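You operate a simulated robot arm through the tools that you are given. There is no shell and no other tool.

Carry out the task below with a simulated robot arm. There is one attempt and no reset: what you move stays moved.

TASK
Put the green seal ring on the long drip tray. Switch the warming switch on. Put the green ring gauge in the pink wash tray. Turn the air knob to 150 kPa. Fetch the one-dot flat box and set it on the silver orange-tab steel disc. The order is free.

The check looks at the end state, three seconds after you hand in, the way a careful person would. Anything else that was tipped, shoved, dropped, spilled or broken makes it a failure. A push-on lid holds only when it is set on centred and level and pressed home; a screw cap is set on level and turned clockwise until tight.

THE ROBOT
A 7-joint arm with a two-finger parallel gripper on a trunk, on a base that drives. Base frame: it is fixed to the floor where the robot stands at the start and does not move with it; the origin is under the middle of the robot, x ahead of it, y to its left, z up; the surface under the hand at the start is at about z = 760. Readings come in mm, degrees, newtons and seconds.
With the tool pointing down near the work surface it reaches from about 260 to 580 mm from the robot's upright axis, wherever it stands. Its first joint turns from -166.0 to 166.0 degrees. Places, roughly: air knob [4500, -100, 1100]; green ring gauge [250, -2750, 750]; green seal ring (4x4x2 cm) [500, 100, 800]; long drip tray (25x19x3 cm) [3400, 3700, 600]; one-dot flat box (10x6x4 cm) [5600, -2900, 800]; orange-tab steel disc [4250, -750, 750]; pink wash tray [-250, -3000, 1250]; warming switch [-1300, 600, 800]. Payload 3.4 kg.
The tool frame sits at the grasp point between the pads (the TCP): z along the fingers, y along the line on which they close. The tips reach 30 mm beyond it. Largest opening 94 mm; finger width 28, thickness 10; the body of the gripper, 50 by 96 mm, starts 55 mm behind the TCP.
Orientation is that of the tool frame in the base frame, as a unit quaternion [w, x, y, z]. With the fingers straight down and closing along the base's y, the tool's x points along the base's -x, its y along +y and its z along -z.

THE INTERFACE
- The arm moves only by the tool arm_command. Its argument "steps" is a list of rows, each a list of 7 numbers: the turn, a rotation vector about the tool's x, y, z in degrees, then the shift along the tool's x, y, z in cm, then the gripper command, from -1 (fully open) to 1 (shut), values between in proportion. In form: [[wx, wy, wz, dx, dy, dz, gripper], ...]. A call has 1 to 20 rows; each row shifts and turns the commanded pose from where the row before left it, along the tool's axes as they then stand. Each row takes 0.2 s and may step no farther than 50 mm and 8.6 degrees from the row before; otherwise, or with a gripper value out of range, the whole call is refused. Where a pose cannot be reached the arm comes as near as it can. A force on the tool above 40 N (or 10 N above the force at the start of the call, whichever is more), or a blocked arm, ends the call early, and 0.2 s more pass. The fingers move at their own pace (about 72 mm/s each) and stop on an object; they squeeze with about 39 N. The grip force told is the motor's: it shows also when the fingers shut on nothing. Time passes only in rows, and 0.2 s behind the last, so rows that do not move let the fingers close. It gives the time, the measured TCP pose, the force on the tool (base axes), the opening and the grip force at its end, in the units of the frame above (readings bear some noise), with the torque about the TCP (base axes, N m) and any sound that the robot's microphone picked up.
- Cameras (640 x 400 px; columns grow to the right, rows downward): "scene" is now at [16.2, 124.7, 1556.8]; the picture's right is [-0.34, -0.94, 0.00], its down [-0.69, 0.24, -0.68] and it looks along [0.64, -0.23, -0.73] (base axes); focal length 255 px, centre (320, 200). "wrist" rides on the gripper at [76, 14, -103] in the tool frame; the picture's right is [-0.18, 0.98, 0.00], its down [-0.75, -0.14, -0.64] and it looks along [-0.63, -0.12, 0.77] (tool axes); focal length 243 px, centre (320, 200). There is no depth. A picture from a camera that has moved, and an enlarged one, comes with that camera's place and axes in the base frame and with its lens.
- get_image(camera): a new picture of that camera. The clock stands still meanwhile.
- raise_lower(by): slides the trunk up (or, below 0, down) by that many mm; the arm and the scene camera ride with it, the base frame stays. It gives what a move gives, with no picture.
- roll_base(legs): drives the robot by 1 to 6 legs, each [ahead, left, turn to the left] in mm, mm and degrees, along the robot's own axes; the way and the turn of a leg run together, so that a leg with both is an arc; at most 1500 mm and 180 degrees a leg. The arm and the cameras ride along, it lands a little off, and it stops where it bumps. It gives what a move gives.
- aim_head(pan, tilt): turns the head with the scene camera to pan (to the left, within 155 degrees either way) and tilt (down, from -29 to 69), counted from straight ahead of the robot. It gives what a move gives.
- inspect(camera, box): a new picture of the part [left, top, right, bottom] of that camera's present view, enlarged. The clock stands still meanwhile.
- job_done(): hands the job in; it is judged then, once.

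Places have to be worked out from the pictures, the camera data and where the tool is seen. Open the gripper and draw the arm clear of the work before you hand the job in, unless the task says otherwise.

The tools are called as a command line: name --pt "numbers of a row" for each row, then --argument value for the rest, lists and objects as JSON in quotes. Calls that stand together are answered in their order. arm_command: Moves the arm, as the interface text tells. Its arguments: {"type":"object","properties":{"steps":{"type":"array"}},"required":["steps"]} The other tools are called the same way: raise_lower (by) slides the trunk up or down; roll_base (legs) drives the base; aim_head (pan, tilt) turns the head that bears the scene camera; get_image (camera) takes a picture; inspect (camera, box) takes an enlarged picture of a part of a camera's view; job_done () hands the job in.

At the start:

```text
time: 0.0
tool_pos: [469.6, -4.4, 1010.5]
tool_rot: [0.0, 0.0, 1.0, 0.001]
ft_force: [-0.3, 0.4, 0.0]
torque: [-0.04, -0.02, 0.01]
gripper_width: 93.7
gripper_force: 0.1
trunk travel left (down, up): [-225.0, 161.0]
robot x, y, heading: [-1.7, -1.2, 0.2]
head pan, tilt: [-19.6, 46.8]
```

scene: 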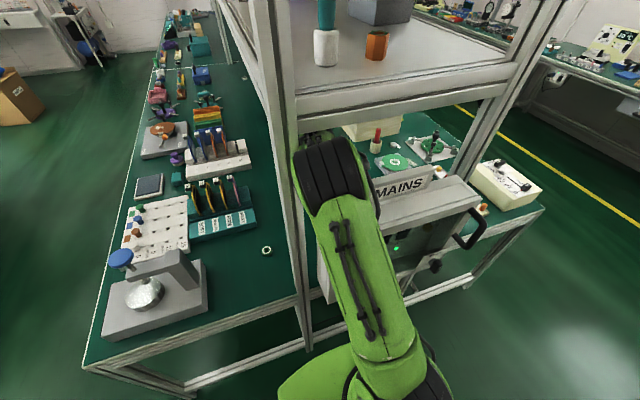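
wrist: 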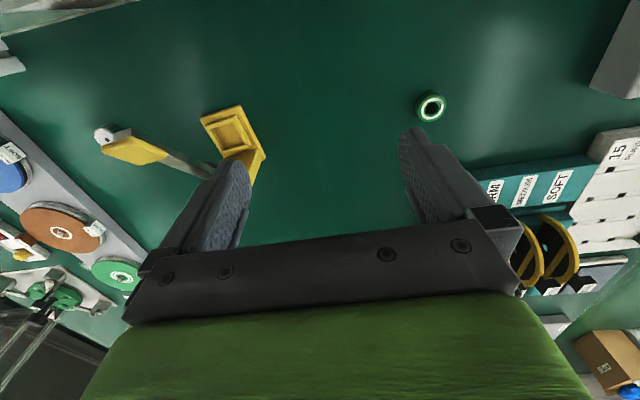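

I'll begin by looking closer at the ring on the bench ahead, which both pictures place at about (537, 140, 770).

inspect --camera "scene" --box '[80, 100, 400, 340]'

inspect --camera "wrist" --box '[350, 50, 510, 150]'

```text
1.67 times, centred on (240, 220) of scene
camera zoom: at [16.2, 124.7, 1556.8], right [-0.34, -0.94, 0.0], down [-0.69, 0.24, -0.68], along [0.64, -0.23, -0.73], focal length 424 px, centre (453, 167)
```

zoom: 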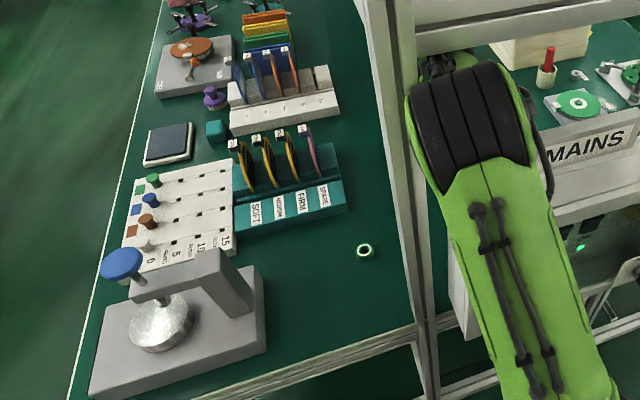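

```text
4.00 times, centred on (430, 100) of wrist
camera zoom: at [395.7, 9.9, 1112.9], right [0.18, 0.98, 0.0], down [0.75, -0.14, 0.64], along [0.63, -0.12, -0.77], focal length 970 px, centre (-120, 600)
```

zoom: 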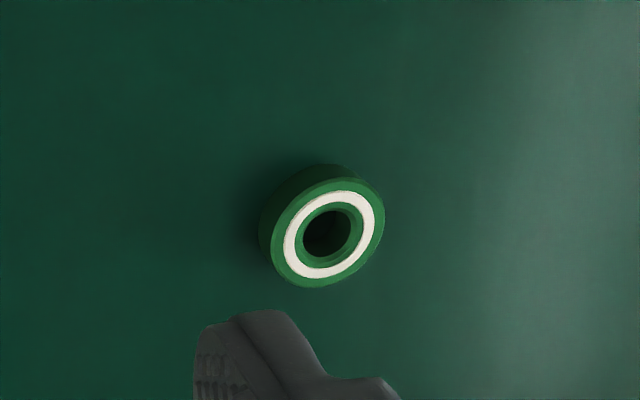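

The ring stands behind an upright post of a rack near (340, 70), so I look around with the head to understand the rack and the room before moving.

aim_head --pan 0 --tilt 20

get_image --camera "scene"

aim_head --pan 0 --tilt 60

get_image --camera "scene"

aim_head --pan 70 --tilt 20

get_image --camera "scene"

aim_head --pan 140 --tilt 20

get_image --camera "scene"

aim_head --pan -70 --tilt 20

get_image --camera "scene"

aim_head --pan -140 --tilt 20

get_image --camera "scene"

```text
time: 0.9
tool_pos: [471.2, -4.4, 1010.2]
tool_rot: [0.0, 0.0, 1.0, 0.001]
ft_force: [0.1, 0.1, 1.3]
torque: [0.02, 0.0, 0.01]
gripper_width: 94.1
gripper_force: 0.1
trunk travel left (down, up): [-225.0, 161.0]
robot x, y, heading: [-2.4, -4.2, 0.1]
head pan, tilt: [0.0, 20.0]
```

```text
taken
camera scene: at [34.2, 151.4, 1597.9], right [0.0, -1.0, 0.0], down [-0.34, 0.0, -0.94], along [0.94, 0.0, -0.34], focal length 255 px, centre (320, 200)
```

scene: 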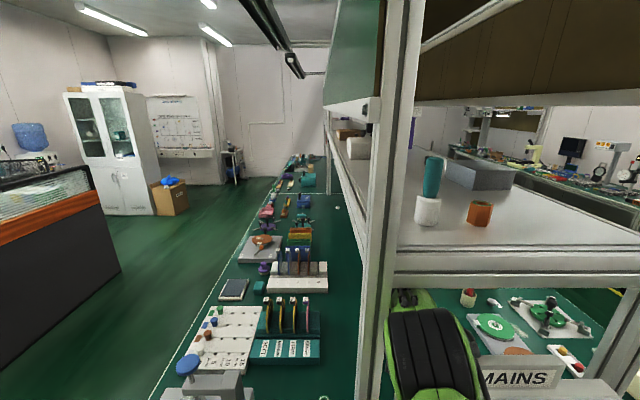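

```text
time: 2.0
tool_pos: [469.7, -5.1, 1009.7]
tool_rot: [0.0, -0.001, 1.0, -0.001]
ft_force: [-0.2, -0.2, -0.3]
torque: [0.03, 0.0, 0.01]
gripper_width: 93.9
gripper_force: 0.0
trunk travel left (down, up): [-225.0, 161.0]
robot x, y, heading: [4.2, -0.0, -0.1]
head pan, tilt: [0.0, 60.0]
```

```text
taken
camera scene: at [7.8, 151.5, 1539.9], right [0.0, -1.0, 0.0], down [-0.87, 0.0, -0.5], along [0.5, 0.0, -0.87], focal length 255 px, centre (320, 200)
```

scene: 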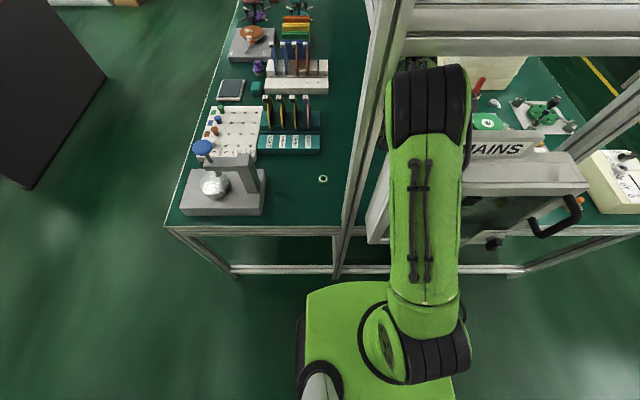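

```text
time: 3.4
tool_pos: [470.7, -4.7, 1010.3]
tool_rot: [0.0, 0.0, 1.0, 0.0]
ft_force: [1.7, 0.2, -0.4]
torque: [-0.02, 0.02, 0.03]
gripper_width: 94.0
gripper_force: 0.0
trunk travel left (down, up): [-225.0, 161.0]
robot x, y, heading: [-2.0, -1.8, -0.1]
head pan, tilt: [70.0, 20.0]
```

```text
taken
camera scene: at [-27.0, 239.0, 1598.0], right [0.94, -0.34, 0.0], down [-0.12, -0.32, -0.94], along [0.32, 0.88, -0.34], focal length 255 px, centre (320, 200)
```

scene: 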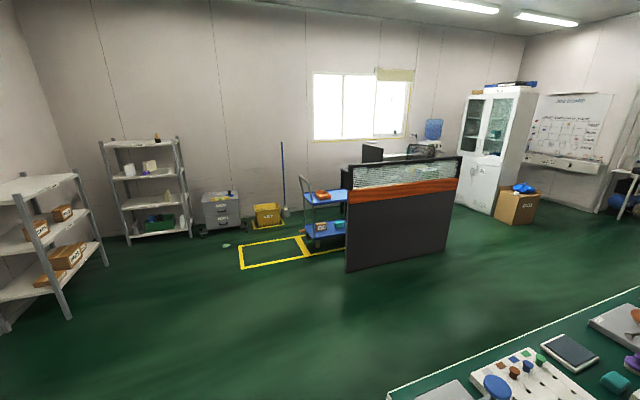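

```text
time: 4.8
tool_pos: [471.2, -3.8, 1011.6]
tool_rot: [0.0, 0.0, 1.0, -0.001]
ft_force: [-0.7, 0.4, 0.2]
torque: [-0.01, -0.03, -0.03]
gripper_width: 93.8
gripper_force: 0.1
trunk travel left (down, up): [-225.0, 161.0]
robot x, y, heading: [-4.0, -0.6, -0.0]
head pan, tilt: [140.0, 20.0]
```

```text
taken
camera scene: at [-130.2, 211.4, 1598.0], right [0.64, 0.77, 0.0], down [0.26, -0.22, -0.94], along [-0.72, 0.6, -0.34], focal length 255 px, centre (320, 200)
```

scene: 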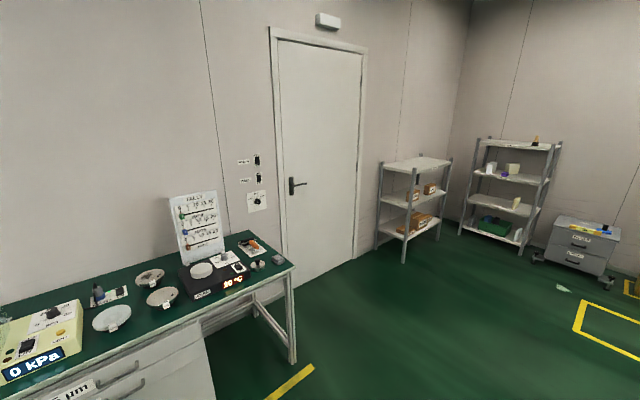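

```text
time: 7.8
tool_pos: [471.2, -4.3, 1010.2]
tool_rot: [0.0, 0.0, 1.0, 0.001]
ft_force: [0.0, -1.0, -0.4]
torque: [-0.02, 0.0, 0.0]
gripper_width: 94.0
gripper_force: 0.0
trunk travel left (down, up): [-225.0, 161.0]
robot x, y, heading: [1.0, -0.8, -0.1]
head pan, tilt: [-70.0, 20.0]
```

```text
taken
camera scene: at [-27.0, 64.0, 1598.0], right [-0.94, -0.34, 0.0], down [-0.12, 0.32, -0.94], along [0.32, -0.88, -0.34], focal length 255 px, centre (320, 200)
```

scene: 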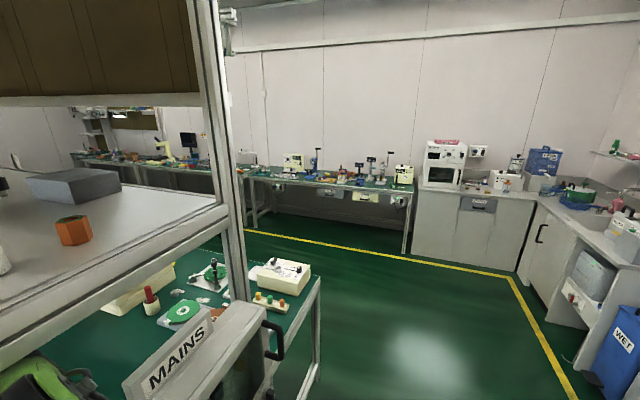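

```text
time: 9.2
tool_pos: [470.5, -4.6, 1012.4]
tool_rot: [0.001, 0.0, 1.0, 0.0]
ft_force: [0.2, 1.2, 0.1]
torque: [-0.01, 0.01, 0.0]
gripper_width: 94.0
gripper_force: 0.1
trunk travel left (down, up): [-225.0, 161.0]
robot x, y, heading: [-4.4, 0.5, -0.0]
head pan, tilt: [-140.0, 20.0]
```

```text
taken
camera scene: at [-130.2, 91.5, 1598.0], right [-0.64, 0.77, 0.0], down [0.26, 0.22, -0.94], along [-0.72, -0.6, -0.34], focal length 255 px, centre (320, 200)
```

scene: 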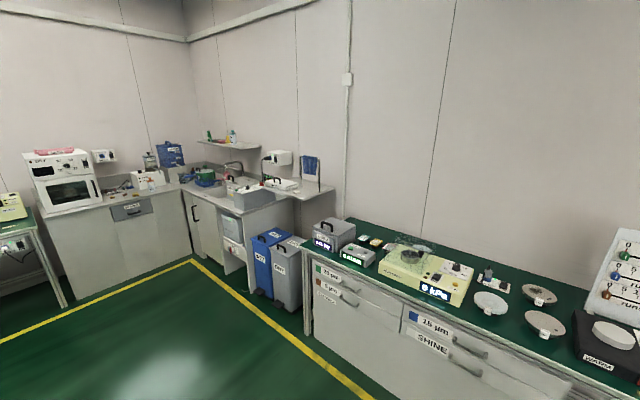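

The room is clear behind me and the press sits at about y 400–600, so there is room left of the post. I back the arm out from beside the post, shift left about 260 mm and come forward again.

roll_base --legs '[[-350, 0, 0], [0, 260, 0], [365, 0, 0]]'

aim_head --pan -20 --tilt 55

get_image --camera "scene"

get_image --camera "wrist"

```text
time: 10.2
tool_pos: [460.0, -5.2, 1012.7]
tool_rot: [0.014, 0.003, 1.0, -0.002]
ft_force: [15.5, -0.5, -4.8]
torque: [-0.02, 1.27, -0.12]
gripper_width: 94.1
gripper_force: 0.1
trunk travel left (down, up): [-225.0, 161.0]
robot x, y, heading: [-21.2, -1.6, 0.2]
head pan, tilt: [-140.0, 20.0]
stopped in leg 1: the force on the tool passed its limit at 99 N (the readings are from after the stop); the commanded pose is now the measured one
```

```text
time: 12.2
tool_pos: [459.9, -5.5, 1012.1]
tool_rot: [0.012, 0.002, 1.0, -0.001]
ft_force: [24.2, -0.5, -2.8]
torque: [-0.02, 2.3, -0.2]
gripper_width: 94.1
gripper_force: 0.1
trunk travel left (down, up): [-225.0, 161.0]
robot x, y, heading: [-23.1, -0.8, 0.0]
head pan, tilt: [-20.0, 55.0]
```

```text
taken
camera scene: at [-8.0, 126.7, 1545.9], right [-0.34, -0.94, 0.0], down [-0.77, 0.28, -0.57], along [0.54, -0.2, -0.82], focal length 255 px, centre (320, 200)
```

scene: 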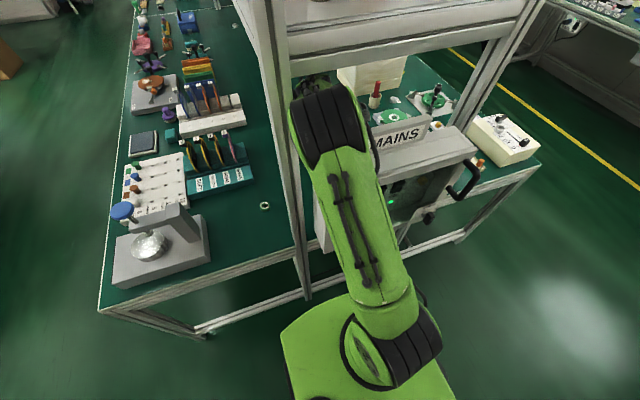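

```text
taken
camera wrist: at [382.0, 9.8, 1112.2], right [0.19, 0.98, 0.0], down [0.74, -0.14, 0.66], along [0.65, -0.12, -0.75], focal length 243 px, centre (320, 200)
```

wrist: 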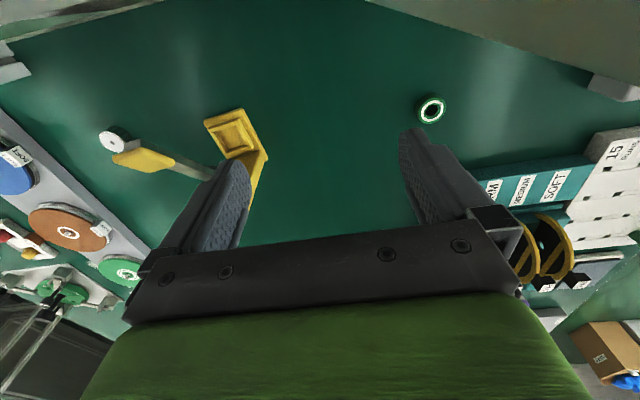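

The drive was stopped by contact: the push on the tool is +x at about 96 mm above the TCP, so the back of the hand or wrist camera is against something at z ≈ 1108. I look closer before any further motion.

inspect --camera "scene" --box '[260, 40, 480, 240]'

inspect --camera "wrist" --box '[320, 0, 640, 200]'

inspect --camera "wrist" --box '[0, 0, 320, 200]'

```text
2.00 times, centred on (370, 140) of scene
camera zoom: at [-8.0, 126.7, 1545.9], right [-0.34, -0.94, 0.0], down [-0.77, 0.28, -0.57], along [0.54, -0.2, -0.82], focal length 509 px, centre (220, 320)
```

zoom: 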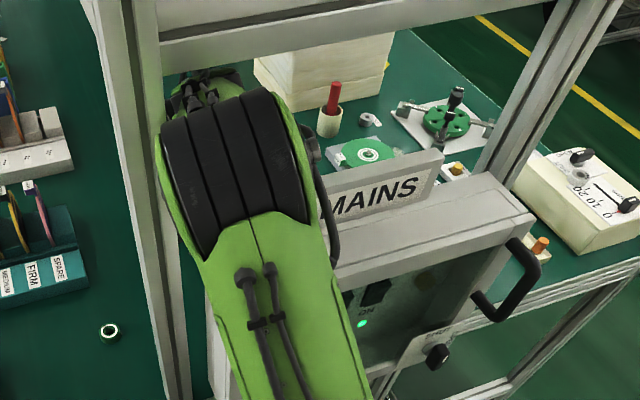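

```text
2.00 times, centred on (480, 100) of wrist
camera zoom: at [382.0, 9.8, 1112.2], right [0.19, 0.98, 0.0], down [0.74, -0.14, 0.66], along [0.65, -0.12, -0.75], focal length 485 px, centre (0, 400)
```

zoom: 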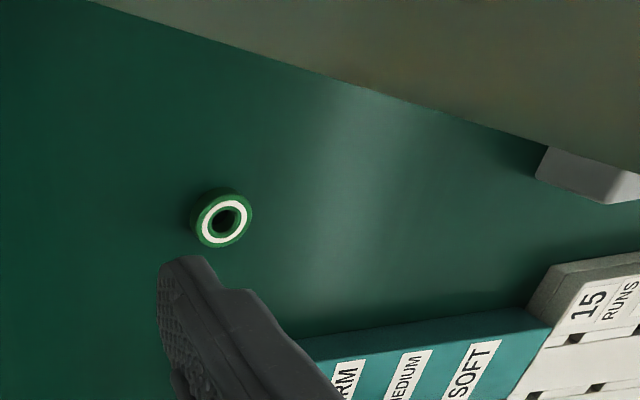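

```text
2.00 times, centred on (160, 100) of wrist
camera zoom: at [382.0, 9.8, 1112.2], right [0.19, 0.98, 0.0], down [0.74, -0.14, 0.66], along [0.65, -0.12, -0.75], focal length 485 px, centre (640, 400)
```

zoom: 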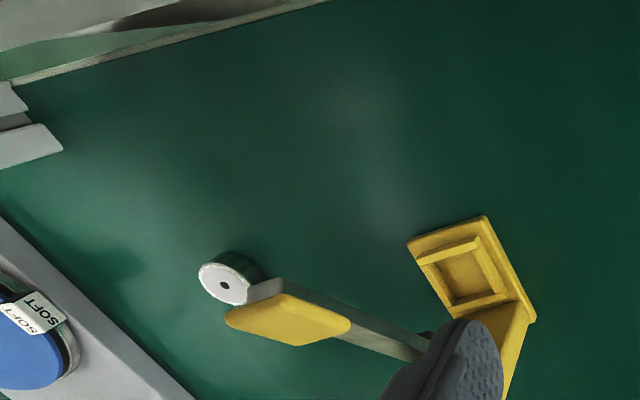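

The obstruction may be the MAINS box behind the hand. I relieve the contact by shifting the tool 15 mm forward, then view the box from other head angles to triangulate it.

arm_command --pt "0 0 0 -1.0 0 0 -1" --pt "0 0 0 -0.5 0 0 -1"

aim_head --pan -75 --tilt 45

get_image --camera "scene"

aim_head --pan 20 --tilt 50

get_image --camera "scene"

```text
time: 12.8
tool_pos: [470.2, -4.1, 1013.6]
tool_rot: [0.013, 0.003, 1.0, -0.001]
ft_force: [0.2, 0.3, 0.4]
torque: [0.0, -0.01, 0.0]
gripper_width: 94.1
gripper_force: 0.0
trunk travel left (down, up): [-225.0, 161.0]
robot x, y, heading: [-19.2, 0.0, 0.1]
head pan, tilt: [-20.0, 55.0]
```

```text
time: 14.0
tool_pos: [471.0, -4.5, 1013.2]
tool_rot: [0.014, 0.002, 1.0, -0.001]
ft_force: [0.2, 0.1, -0.7]
torque: [-0.01, -0.03, 0.0]
gripper_width: 94.1
gripper_force: 0.0
trunk travel left (down, up): [-225.0, 161.0]
robot x, y, heading: [-22.5, 1.5, -0.2]
head pan, tilt: [-75.0, 45.0]
```

```text
taken
camera scene: at [-60.2, 72.9, 1559.4], right [-0.97, -0.26, 0.0], down [-0.18, 0.68, -0.71], along [0.18, -0.68, -0.71], focal length 255 px, centre (320, 200)
```

scene: 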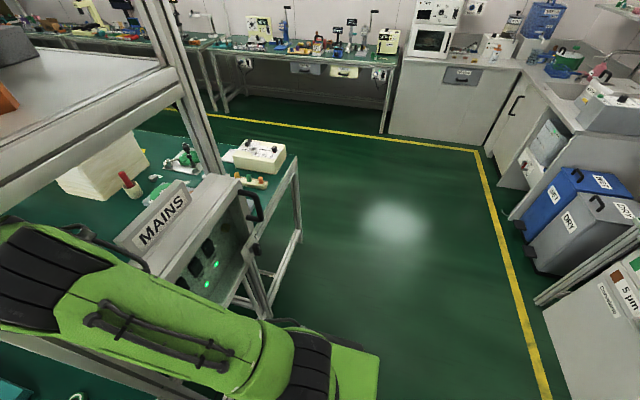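

```text
time: 15.7
tool_pos: [470.4, -3.7, 1013.4]
tool_rot: [0.014, 0.002, 1.0, -0.001]
ft_force: [-0.4, -0.2, 0.6]
torque: [0.02, -0.01, 0.02]
gripper_width: 93.8
gripper_force: 0.1
trunk travel left (down, up): [-225.0, 161.0]
robot x, y, heading: [-21.6, 5.2, 0.0]
head pan, tilt: [20.0, 50.0]
```

```text
taken
camera scene: at [-9.1, 177.7, 1552.4], right [0.34, -0.94, 0.0], down [-0.72, -0.26, -0.64], along [0.6, 0.22, -0.77], focal length 255 px, centre (320, 200)
```

scene: 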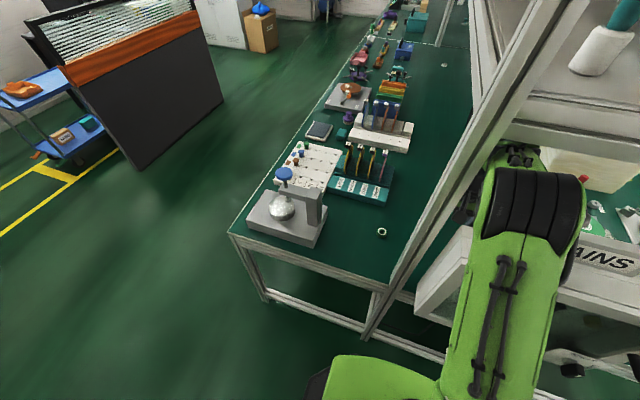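

Triangulating, the MAINS box protrudes in front of the post (x ≈ 290–370, top z ≈ 1107) and the shelf beam's underside is at z ≈ 1340, so the downward hand must be pitched forward to withdraw through that gap. I tilt the fingers forward about the wrist, in stages.

arm_command --pt "0 -8.5 0 -2.2 0 0 -1" --pt "0 -8.5 0 -2.2 0 0 -1" --pt "0 -8.5 0 -2.2 0 0 -1" --pt "0 -8.5 0 -2.2 0 0 -1"

get_image --camera "wrist"

aim_head --pan -30 --tilt 45

get_image --camera "scene"

```text
time: 16.7
tool_pos: [555.8, -6.1, 1035.3]
tool_rot: [0.306, 0.002, 0.952, -0.002]
ft_force: [-0.4, 0.7, 0.1]
torque: [0.02, 0.0, 0.03]
gripper_width: 94.2
gripper_force: 0.0
trunk travel left (down, up): [-225.0, 161.0]
robot x, y, heading: [-22.8, 0.5, -0.1]
head pan, tilt: [20.0, 50.0]
```

```text
taken
camera wrist: at [434.9, 9.8, 1074.0], right [0.15, 0.98, 0.1], down [0.24, -0.14, 0.96], along [0.96, -0.12, -0.25], focal length 243 px, centre (320, 200)
```

wrist: 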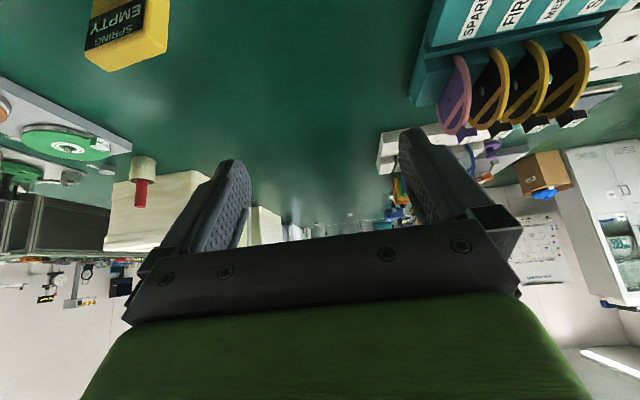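

```text
time: 17.9
tool_pos: [554.4, -5.2, 1036.3]
tool_rot: [0.306, 0.002, 0.952, -0.001]
ft_force: [-0.4, -0.1, -0.1]
torque: [0.0, 0.0, -0.01]
gripper_width: 94.0
gripper_force: 0.0
trunk travel left (down, up): [-225.0, 161.0]
robot x, y, heading: [-20.5, -0.1, 0.1]
head pan, tilt: [-30.0, 45.0]
```

```text
taken
camera scene: at [-11.0, 110.9, 1559.3], right [-0.5, -0.87, 0.0], down [-0.61, 0.35, -0.71], along [0.61, -0.35, -0.71], focal length 255 px, centre (320, 200)
```

scene: 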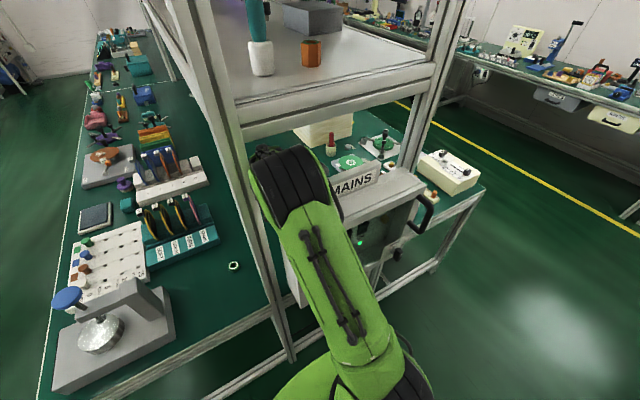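

At 36° tilt nothing touches; using two views I put the beam's lower front edge at about x 365, z 1333 and the box top near 1110. To keep the elbow under the beam I lower the trunk 45 mm, then continue tilting and raise the hand into the middle of the gap.

raise_lower --by -45

arm_command --pt "0 -8.5 0 -4.47 0 -0.84 -1" --pt "0 -8.5 0 -4.56 0 -0.51 -1" --pt "0 -8.5 0 -4.61 0 -0.13 -1" --pt "0 -8.5 0 -4.61 0 0.2 -1" --pt "0 -8.5 0 -4.55 0 0.57 -1"

get_image --camera "scene"

get_image --camera "wrist"

```text
time: 18.8
tool_pos: [556.2, -5.2, 990.4]
tool_rot: [0.306, 0.002, 0.952, -0.002]
ft_force: [0.0, -0.3, 1.0]
torque: [0.01, 0.01, -0.04]
gripper_width: 94.3
gripper_force: 0.0
trunk travel left (down, up): [-180.0, 206.0]
robot x, y, heading: [-21.6, 0.7, -0.2]
head pan, tilt: [-30.0, 45.0]
```

```text
time: 20.0
tool_pos: [688.4, -8.3, 1176.9]
tool_rot: [0.631, 0.001, 0.776, -0.003]
ft_force: [0.3, -0.3, 0.8]
torque: [0.0, -0.04, -0.03]
gripper_width: 94.3
gripper_force: 0.0
trunk travel left (down, up): [-180.0, 206.0]
robot x, y, heading: [-21.3, 2.2, -0.2]
head pan, tilt: [-30.0, 45.0]
```

```text
taken
camera scene: at [-10.7, 110.6, 1514.9], right [-0.5, -0.87, 0.0], down [-0.61, 0.35, -0.71], along [0.61, -0.35, -0.71], focal length 255 px, centre (320, 200)
```

scene: 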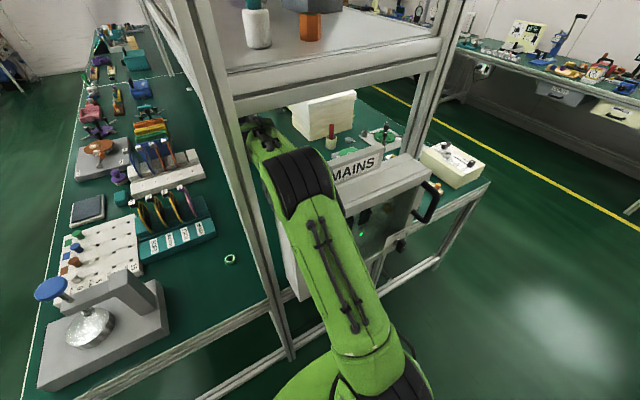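

```text
taken
camera wrist: at [574.2, 6.4, 1123.4], right [0.04, 0.98, 0.18], down [-0.48, -0.14, 0.87], along [0.88, -0.12, 0.46], focal length 243 px, centre (320, 200)
```

wrist: 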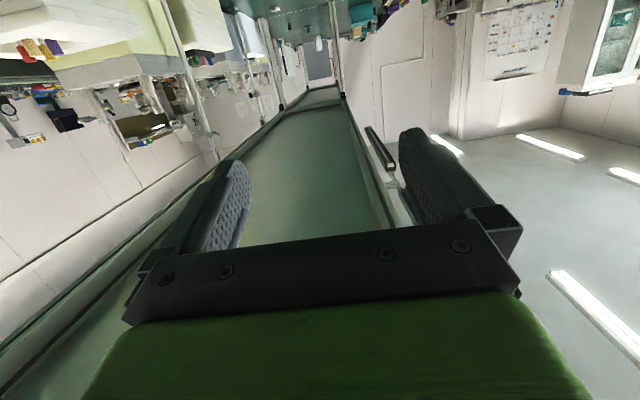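

The hand is now nearly level (TCP z 1177) with the wrist camera hanging lowest at about 1103. I raise 15 mm and roll the hand so the camera swings to the right side, with the fingers shut, to slim the profile.

arm_command --pt "0 0 0 -1.47 0 -0.3 0" --pt "0 0 -8.5 0 0 0 1" --pt "0 0 -8.5 0 0 0 1" --pt "0 0 -8.5 0 0 0 1" --pt "0 0 -8.5 0 0 0 1" --pt "0 0 -8.5 0 0 0 1" --pt "0 0 -8.5 0 0 0 1" --pt "0 0 -8.5 0 0 0 1" --pt "0 0 -8.5 0 0 0 1" --pt "0 0 -8.5 0 0 0 1" --pt "0 0 -8.5 0 0 0 1"

get_image --camera "scene"

get_image --camera "wrist"

```text
time: 22.4
tool_pos: [684.4, -15.0, 1193.6]
tool_rot: [0.463, -0.522, 0.574, -0.428]
ft_force: [-0.1, -0.6, -1.2]
torque: [0.04, -0.01, 0.01]
gripper_width: 0.0
gripper_force: 33.0
trunk travel left (down, up): [-180.0, 206.0]
robot x, y, heading: [-21.8, 0.8, 0.3]
head pan, tilt: [-30.0, 45.0]
```

```text
taken
camera scene: at [-14.8, 101.6, 1515.7], right [-0.5, -0.87, -0.01], down [-0.61, 0.36, -0.71], along [0.61, -0.35, -0.71], focal length 255 px, centre (320, 200)
```

scene: 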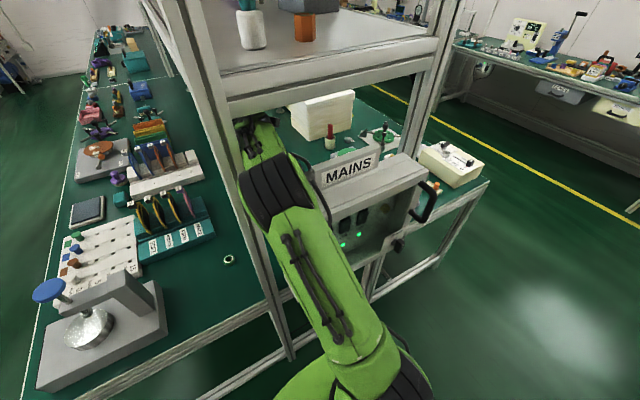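

```text
taken
camera wrist: at [580.9, -88.4, 1194.6], right [-0.19, 0.27, -0.94], down [-0.58, 0.74, 0.33], along [0.79, 0.61, 0.01], focal length 243 px, centre (320, 200)
```

wrist: 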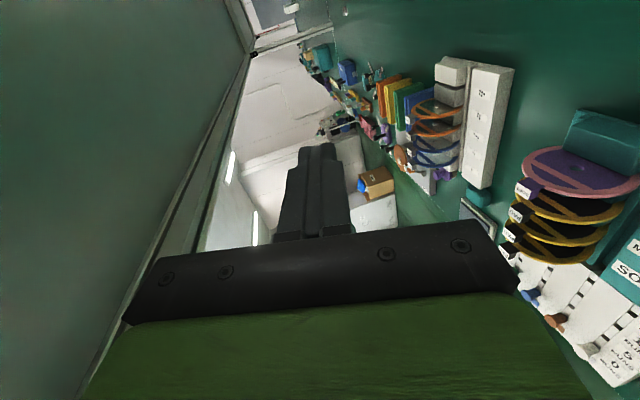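

The elbow has swung left toward the post and the camera pose shifted by ~9 mm, hinting that the arm is leaning on the post. I zoom in, then undo the roll.

inspect --camera "scene" --box '[180, 90, 400, 290]'

arm_command --pt "0 0 8.5 0 0 0 1" --pt "0 0 8.5 0 0 0 1" --pt "0 0 8.5 0 0 0 1" --pt "0 0 8.5 0 0 0 1" --pt "0 0 8.5 0 0 0 1" --pt "0 0 8.5 0 0 0 1" --pt "0 0 8.5 0 0 0 1" --pt "0 0 8.5 0 0 0 1" --pt "0 0 8.5 0 0 0 1" --pt "0 0 8.5 0 0 0 1"

get_image --camera "scene"

```text
2.00 times, centred on (290, 190) of scene
camera zoom: at [-14.8, 101.6, 1515.7], right [-0.5, -0.87, -0.01], down [-0.61, 0.36, -0.71], along [0.61, -0.35, -0.71], focal length 509 px, centre (380, 220)
```

zoom: 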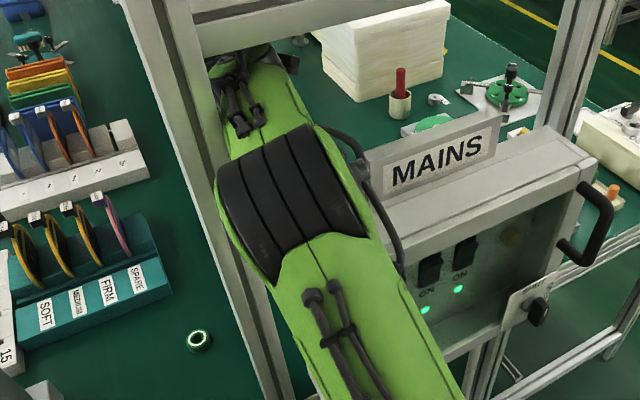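

```text
time: 24.6
tool_pos: [687.6, -5.2, 1191.3]
tool_rot: [0.631, 0.002, 0.776, -0.002]
ft_force: [0.0, -0.3, -0.7]
torque: [0.03, 0.05, 0.01]
gripper_width: 0.0
gripper_force: 33.1
trunk travel left (down, up): [-180.0, 206.0]
robot x, y, heading: [-23.7, -0.6, 0.1]
head pan, tilt: [-30.0, 45.0]
```

```text
taken
camera scene: at [-11.1, 110.8, 1514.9], right [-0.5, -0.87, 0.0], down [-0.61, 0.35, -0.71], along [0.61, -0.35, -0.71], focal length 255 px, centre (320, 200)
```

scene: 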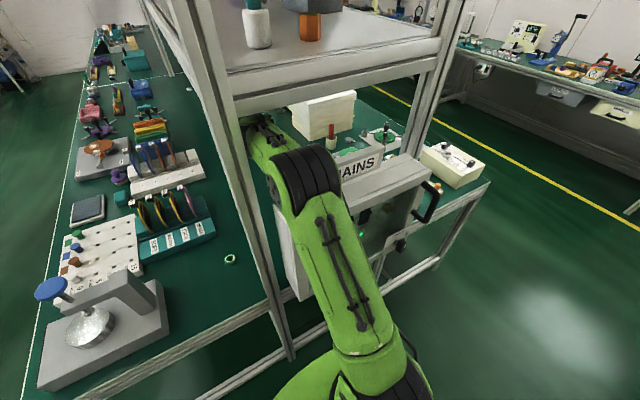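

The posture is restored and clear. I raise 14 mm to centre the profile between box top (~1110) and beam (~1333), shift the base 20 mm right away from the post, and back out in part.

arm_command --pt "0 0 0 -1.37 0 -0.28 1" --pt "0 0 0 0 0 0 1"

roll_base --legs '[[0, -20, 0], [-120, 0, 0]]'

get_image --camera "scene"

get_image --camera "wrist"

```text
time: 25.2
tool_pos: [689.1, -4.7, 1204.8]
tool_rot: [0.63, 0.0, 0.777, -0.002]
ft_force: [0.9, -0.8, -0.3]
torque: [-0.02, 0.01, 0.0]
gripper_width: 0.1
gripper_force: 32.6
trunk travel left (down, up): [-180.0, 206.0]
robot x, y, heading: [-20.2, 2.9, -0.0]
head pan, tilt: [-30.0, 45.0]
```

```text
time: 26.8
tool_pos: [565.8, -25.0, 1206.7]
tool_rot: [0.63, 0.001, 0.776, -0.002]
ft_force: [-1.1, -0.5, 0.6]
torque: [-0.03, 0.04, 0.01]
gripper_width: 0.2
gripper_force: 32.9
trunk travel left (down, up): [-180.0, 206.0]
robot x, y, heading: [-144.3, -18.8, 0.1]
head pan, tilt: [-30.0, 45.0]
```

```text
taken
camera scene: at [-133.9, 90.9, 1514.9], right [-0.5, -0.87, 0.0], down [-0.61, 0.35, -0.71], along [0.61, -0.35, -0.71], focal length 255 px, centre (320, 200)
```

scene: 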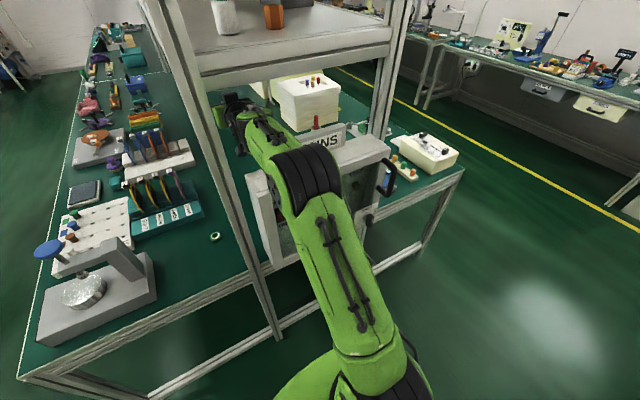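

```text
taken
camera wrist: at [450.6, -10.0, 1153.2], right [0.04, 0.98, 0.18], down [-0.48, -0.14, 0.87], along [0.88, -0.12, 0.46], focal length 243 px, centre (320, 200)
```

wrist: 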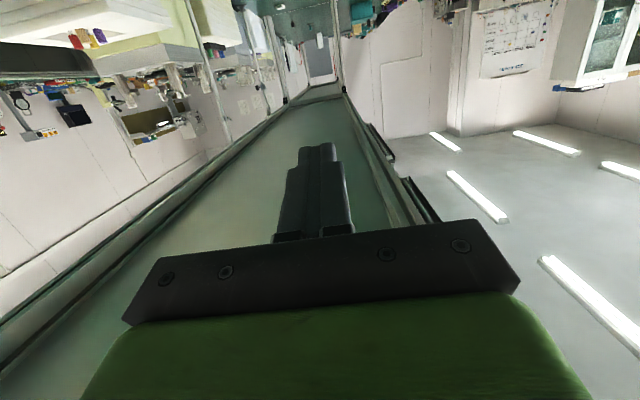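

The arm is sliding out cleanly: wrist joint is about to pass under the beam with space around. I continue back in two short legs.

roll_base --legs '[[-80, 0, 0], [-80, 0, 0], [-80, 0, 0], [-80, 0, 0]]'

get_image --camera "scene"

```text
time: 27.9
tool_pos: [489.8, -26.2, 1210.9]
tool_rot: [0.636, 0.0, 0.772, -0.002]
ft_force: [-0.1, -0.5, -0.4]
torque: [-0.05, 0.02, 0.01]
gripper_width: 0.0
gripper_force: 32.3
trunk travel left (down, up): [-180.0, 206.0]
robot x, y, heading: [-218.5, -19.6, 0.2]
head pan, tilt: [-30.0, 45.0]
stopped in leg 1: the force on the tool passed its limit at 52 N (the readings are from after the stop); the commanded pose is now the measured one
```

```text
taken
camera scene: at [-208.4, 91.0, 1514.9], right [-0.5, -0.87, 0.0], down [-0.61, 0.35, -0.71], along [0.61, -0.35, -0.71], focal length 255 px, centre (320, 200)
```

scene: 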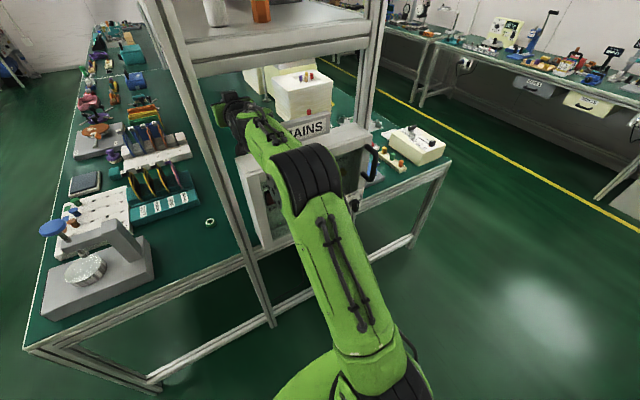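

The wrist camera's housing touched something again at x ≈ 375, so the box top or its back lip is higher there. I zoom to judge the headroom above the hand.

inspect --camera "scene" --box '[180, 60, 380, 240]'

get_image --camera "wrist"

```text
2.22 times, centred on (280, 150) of scene
camera zoom: at [-208.4, 91.0, 1514.9], right [-0.5, -0.87, 0.0], down [-0.61, 0.35, -0.71], along [0.61, -0.35, -0.71], focal length 566 px, centre (409, 311)
```

zoom: 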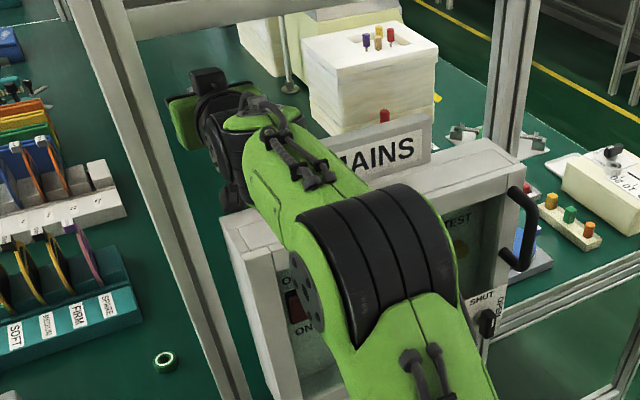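

```text
taken
camera wrist: at [377.3, -10.6, 1155.0], right [0.04, 0.98, 0.18], down [-0.49, -0.14, 0.86], along [0.87, -0.12, 0.47], focal length 243 px, centre (320, 200)
```

wrist: 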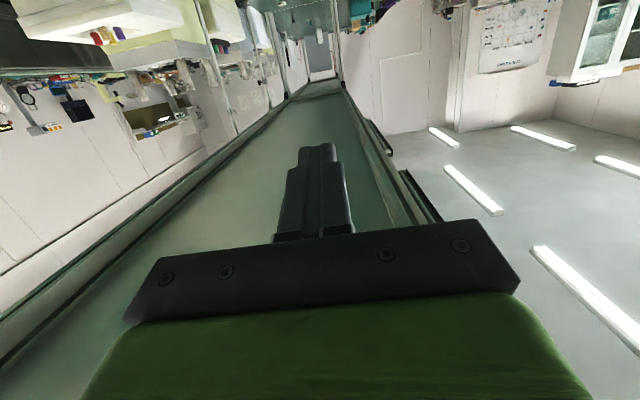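

The hand's top is about 45 mm under the beam and the elbow is now out in the open, so rolling is safe here. I go forward 25 mm off the contact and roll the hand so the camera lies to the right.

roll_base --legs '[[25, 0, 0]]'

arm_command --pt "0 0 0 -1.0 0 0 1" --pt "0 0 -8.5 0 0 0 1" --pt "0 0 -8.5 0 0 0 1" --pt "0 0 -8.5 0 0 0 1" --pt "0 0 -8.5 0 0 0 1" --pt "0 0 -8.5 0 0 0 1" --pt "0 0 -8.5 0 0 0 1" --pt "0 0 -8.5 0 0 0 1" --pt "0 0 -8.5 0 0 0 1" --pt "0 0 -8.5 0 0 0 1" --pt "0 0 -8.5 0 0 0 1"

inspect --camera "scene" --box '[180, 60, 380, 240]'

```text
time: 28.8
tool_pos: [518.2, -25.9, 1210.0]
tool_rot: [0.636, 0.001, 0.772, -0.002]
ft_force: [1.3, -0.2, 0.4]
torque: [0.02, -0.01, -0.01]
gripper_width: 0.0
gripper_force: 32.8
trunk travel left (down, up): [-180.0, 206.0]
robot x, y, heading: [-196.1, -20.8, 0.3]
head pan, tilt: [-30.0, 45.0]
```

```text
time: 31.2
tool_pos: [517.5, -25.1, 1220.3]
tool_rot: [0.467, -0.521, 0.569, -0.433]
ft_force: [0.7, 0.1, -0.2]
torque: [-0.01, -0.06, 0.0]
gripper_width: 0.1
gripper_force: 32.8
trunk travel left (down, up): [-180.0, 206.0]
robot x, y, heading: [-197.0, -24.8, -0.1]
head pan, tilt: [-30.0, 45.0]
```

```text
2.22 times, centred on (280, 150) of scene
camera zoom: at [-183.6, 91.0, 1514.9], right [-0.5, -0.87, 0.0], down [-0.61, 0.35, -0.71], along [0.61, -0.35, -0.71], focal length 566 px, centre (409, 311)
```

zoom: 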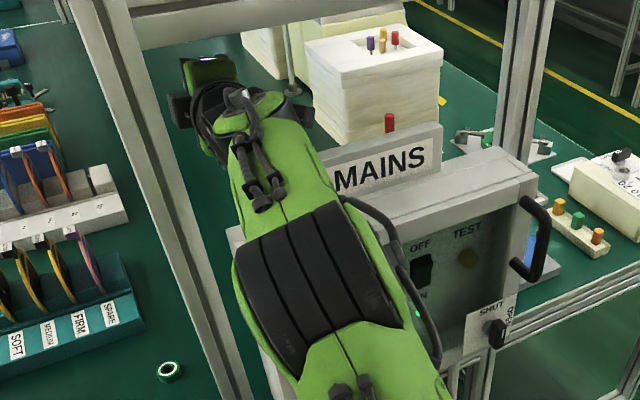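

The roll completed without contact and the hand's underside is now near 1172, well above the box. I continue backing out until the fingertips clear the post.

roll_base --legs '[[-100, 0, 0], [-100, 0, 0], [-90, 0, 0]]'

get_image --camera "scene"

```text
time: 33.8
tool_pos: [226.8, -25.6, 1221.8]
tool_rot: [0.469, -0.521, 0.569, -0.43]
ft_force: [-0.4, -0.1, -0.2]
torque: [0.01, 0.01, -0.01]
gripper_width: 0.0
gripper_force: 33.2
trunk travel left (down, up): [-180.0, 206.0]
robot x, y, heading: [-484.3, -21.4, 0.4]
head pan, tilt: [-30.0, 45.0]
```

```text
taken
camera scene: at [-474.8, 90.8, 1514.9], right [-0.5, -0.87, 0.0], down [-0.61, 0.35, -0.71], along [0.61, -0.35, -0.71], focal length 255 px, centre (320, 200)
```

scene: 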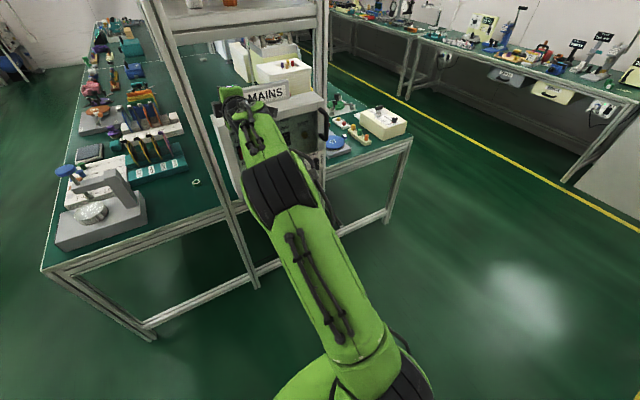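

Free of the rack. Over open floor I roll the hand back, draw it in, and pitch the fingers down again to a compact carrying posture.

arm_command --pt "0 0 8.5 0 0 -1 1" --pt "0 0 8.5 0 0 -1 1" --pt "0 0 8.5 0 0 -1 1" --pt "0 0 8.5 0 0 -1 1" --pt "0 0 8.5 0 0 -1 1" --pt "0 0 8.5 0 0 -1 1" --pt "0 0 8.5 0 0 -1 1" --pt "0 0 8.5 0 0 -1 1" --pt "0 0 8.5 0 0 -1 1" --pt "0 0 8.5 0 0 -1 1"

arm_command --pt "0 8.5 0 2.4 0 0 1" --pt "0 8.5 0 2.4 0 0 1" --pt "0 8.5 0 2.4 0 0 1" --pt "0 8.5 0 2.4 0 0 1" --pt "0 8.5 0 2.4 0 0 1" --pt "0 8.5 0 2.4 0 0 1" --pt "0 8.5 0 2.4 0 0 1" --pt "0 8.5 0 2.4 0 0 1" --pt "0 8.5 0 2.4 0 0 1"

aim_head --pan 150 --tilt 40

get_image --camera "scene"

```text
time: 36.0
tool_pos: [130.6, -23.1, 1240.7]
tool_rot: [0.637, 0.002, 0.771, -0.001]
ft_force: [-0.7, -1.0, 0.0]
torque: [0.02, 0.02, -0.02]
gripper_width: 0.0
gripper_force: 33.4
trunk travel left (down, up): [-180.0, 206.0]
robot x, y, heading: [-482.3, -17.5, -0.0]
head pan, tilt: [-30.0, 45.0]
```

```text
time: 38.0
tool_pos: [-12.4, -25.2, 1098.0]
tool_rot: [0.021, 0.002, 1.0, -0.001]
ft_force: [1.3, 0.4, 0.5]
torque: [-0.02, -0.04, 0.01]
gripper_width: 0.0
gripper_force: 32.8
trunk travel left (down, up): [-180.0, 206.0]
robot x, y, heading: [-485.5, -18.4, 0.2]
head pan, tilt: [-30.0, 45.0]
```

```text
time: 40.6
tool_pos: [-10.7, -24.0, 1097.4]
tool_rot: [0.022, 0.002, 1.0, -0.002]
ft_force: [-0.5, -0.2, 0.3]
torque: [-0.01, -0.04, -0.01]
gripper_width: 0.0
gripper_force: 32.8
trunk travel left (down, up): [-180.0, 206.0]
robot x, y, heading: [-487.6, -21.1, 0.1]
head pan, tilt: [150.0, 40.0]
```

```text
taken
camera scene: at [-617.2, 173.9, 1522.2], right [0.5, 0.87, 0.0], down [0.56, -0.32, -0.77], along [-0.66, 0.38, -0.64], focal length 255 px, centre (320, 200)
```

scene: 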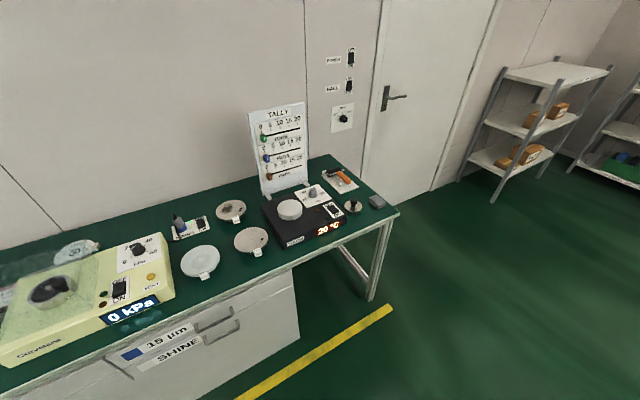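

inspect --camera "scene" --box '[250, 160, 400, 260]'

```text
4.00 times, centred on (325, 210) of scene
camera zoom: at [-617.2, 173.9, 1522.2], right [0.5, 0.87, 0.0], down [0.56, -0.32, -0.77], along [-0.66, 0.38, -0.64], focal length 1019 px, centre (300, 160)
```

zoom: 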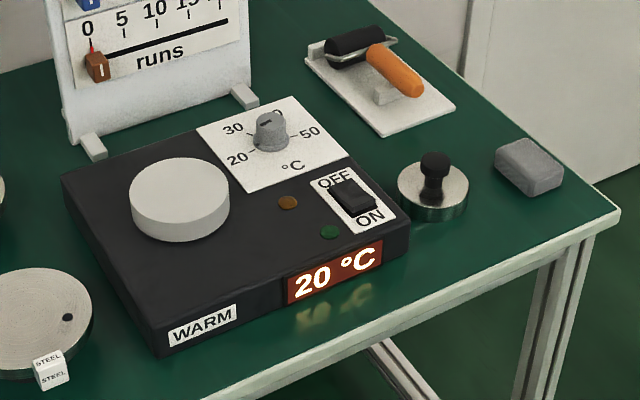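

The warming plate shows 20 °C with its rocker's ON end toward the front; I place the switch at about (-1275, 615, 810) and the bench front edge near x = -1135. I turn around in place and drive to face it.

roll_base --legs '[[0, 0, 90], [0, 0, 90], [0, -630, 0], [250, 0, 0]]'

aim_head --pan -10 --tilt 50

get_image --camera "scene"

get_image --camera "wrist"

```text
time: 53.2
tool_pos: [-1191.0, 648.1, 1097.3]
tool_rot: [-0.001, 1.0, -0.02, -0.022]
ft_force: [-0.4, -0.5, -0.5]
torque: [-0.02, -0.02, -0.03]
gripper_width: 0.1
gripper_force: 33.0
trunk travel left (down, up): [-180.0, 206.0]
robot x, y, heading: [-719.7, 626.8, 178.0]
head pan, tilt: [150.0, 40.0]
```

```text
time: 55.7
tool_pos: [-1189.6, 647.5, 1097.4]
tool_rot: [-0.002, 1.0, -0.02, -0.022]
ft_force: [0.3, -0.1, -1.1]
torque: [-0.03, -0.02, 0.01]
gripper_width: 0.2
gripper_force: 33.3
trunk travel left (down, up): [-180.0, 206.0]
robot x, y, heading: [-716.1, 625.9, 177.9]
head pan, tilt: [-10.0, 50.0]
```

```text
taken
camera scene: at [-737.2, 487.7, 1508.0], right [0.21, 0.98, 0.0], down [0.75, -0.16, -0.64], along [-0.63, 0.13, -0.77], focal length 255 px, centre (320, 200)
```

scene: 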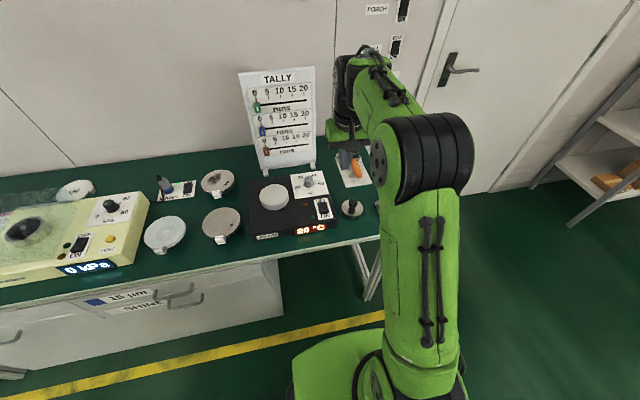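

```text
taken
camera wrist: at [-1109.0, 629.2, 1196.4], right [-0.22, -0.97, 0.01], down [-0.72, 0.17, 0.68], along [-0.66, 0.15, -0.74], focal length 243 px, centre (320, 200)
```

wrist: 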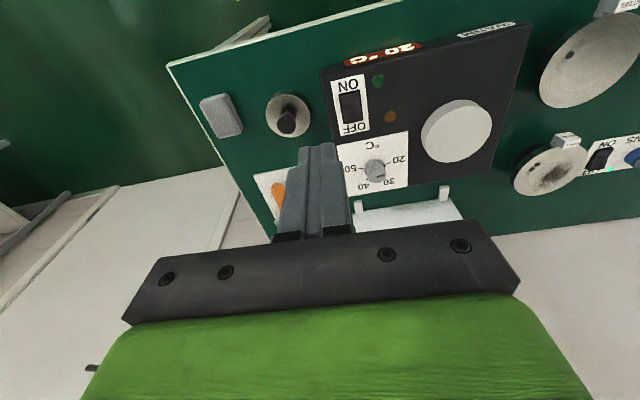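

I zoom on the rocker from the wrist camera to locate its ON end accurately.

inspect --camera "wrist" --box '[310, 60, 410, 150]'

inspect --camera "scene" --box '[240, 160, 360, 250]'

```text
4.44 times, centred on (360, 105) of wrist
camera zoom: at [-1109.0, 629.2, 1196.4], right [-0.22, -0.97, 0.01], down [-0.72, 0.17, 0.68], along [-0.66, 0.15, -0.74], focal length 1078 px, centre (142, 622)
```

zoom: 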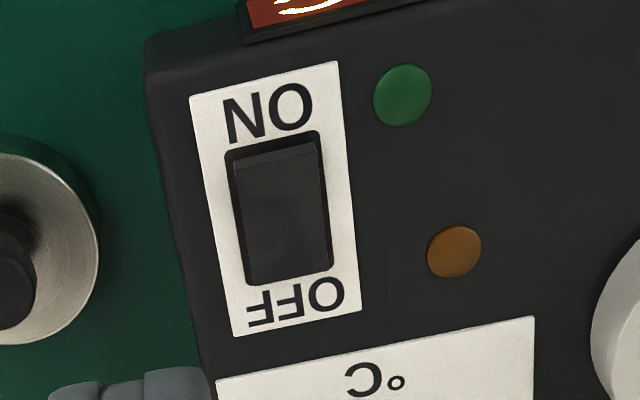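

```text
4.44 times, centred on (300, 205) of scene
camera zoom: at [-737.2, 487.7, 1508.0], right [0.21, 0.98, 0.0], down [0.75, -0.16, -0.64], along [-0.63, 0.13, -0.77], focal length 1132 px, centre (409, 178)
```

zoom: 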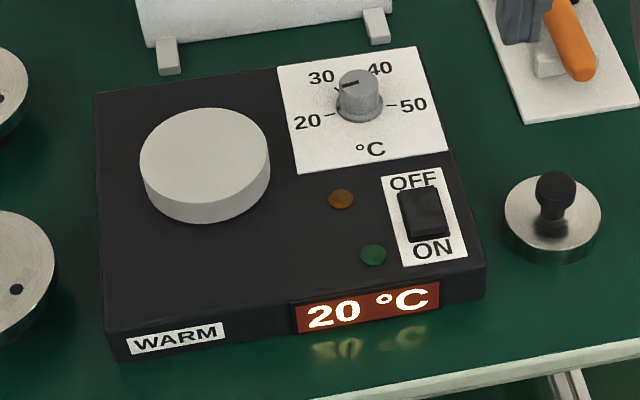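

The ON end of the rocker sits raised at about (-1249, 612, 823). I level the tool and bring the closed fingertips above it at tip height ~870.

arm_command --pt "0 0.5 0 -1.15 0.77 3.94 1" --pt "0 0.5 0 -1.15 0.77 3.94 1" --pt "0 0.5 0 -1.15 0.77 3.94 1" --pt "0 0.5 0 -1.15 0.77 3.94 1" --pt "0 0.5 0 -1.15 0.77 3.94 1" --pt "0 0 0 0 0 0 1"

get_image --camera "wrist"

inspect --camera "scene" --box '[240, 120, 400, 250]'

```text
time: 57.1
tool_pos: [-1254.7, 608.7, 902.3]
tool_rot: [-0.001, 1.0, -0.02, -0.001]
ft_force: [-0.4, 0.0, -0.1]
torque: [0.02, 0.0, 0.01]
gripper_width: 0.0
gripper_force: 33.2
trunk travel left (down, up): [-180.0, 206.0]
robot x, y, heading: [-719.1, 626.2, 177.7]
head pan, tilt: [-10.0, 50.0]
```

```text
taken
camera wrist: at [-1178.0, 591.5, 1004.7], right [-0.22, -0.97, 0.0], down [-0.75, 0.17, 0.64], along [-0.63, 0.15, -0.77], focal length 243 px, centre (320, 200)
```

wrist: 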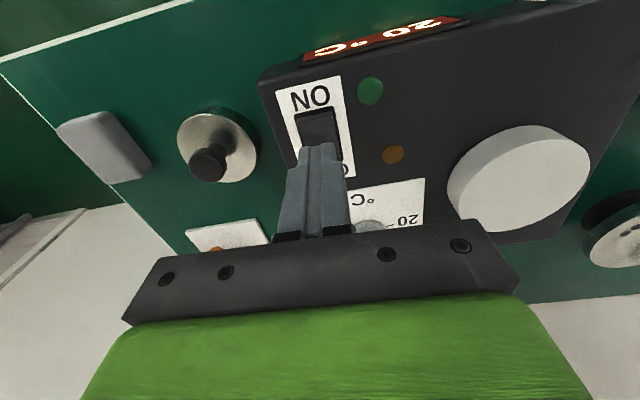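

```text
3.08 times, centred on (320, 185) of scene
camera zoom: at [-736.6, 487.9, 1508.0], right [0.21, 0.98, 0.0], down [0.75, -0.16, -0.64], along [-0.63, 0.13, -0.77], focal length 784 px, centre (320, 246)
```

zoom: 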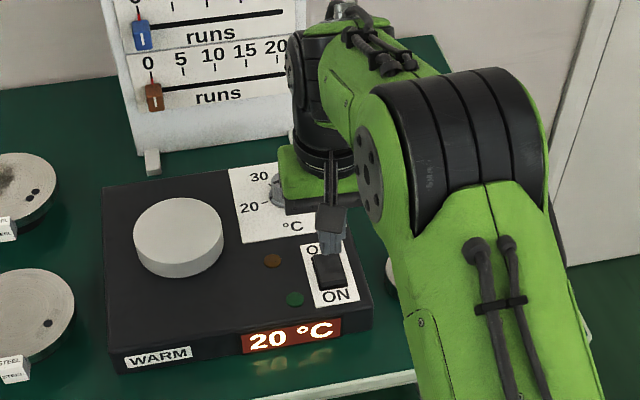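

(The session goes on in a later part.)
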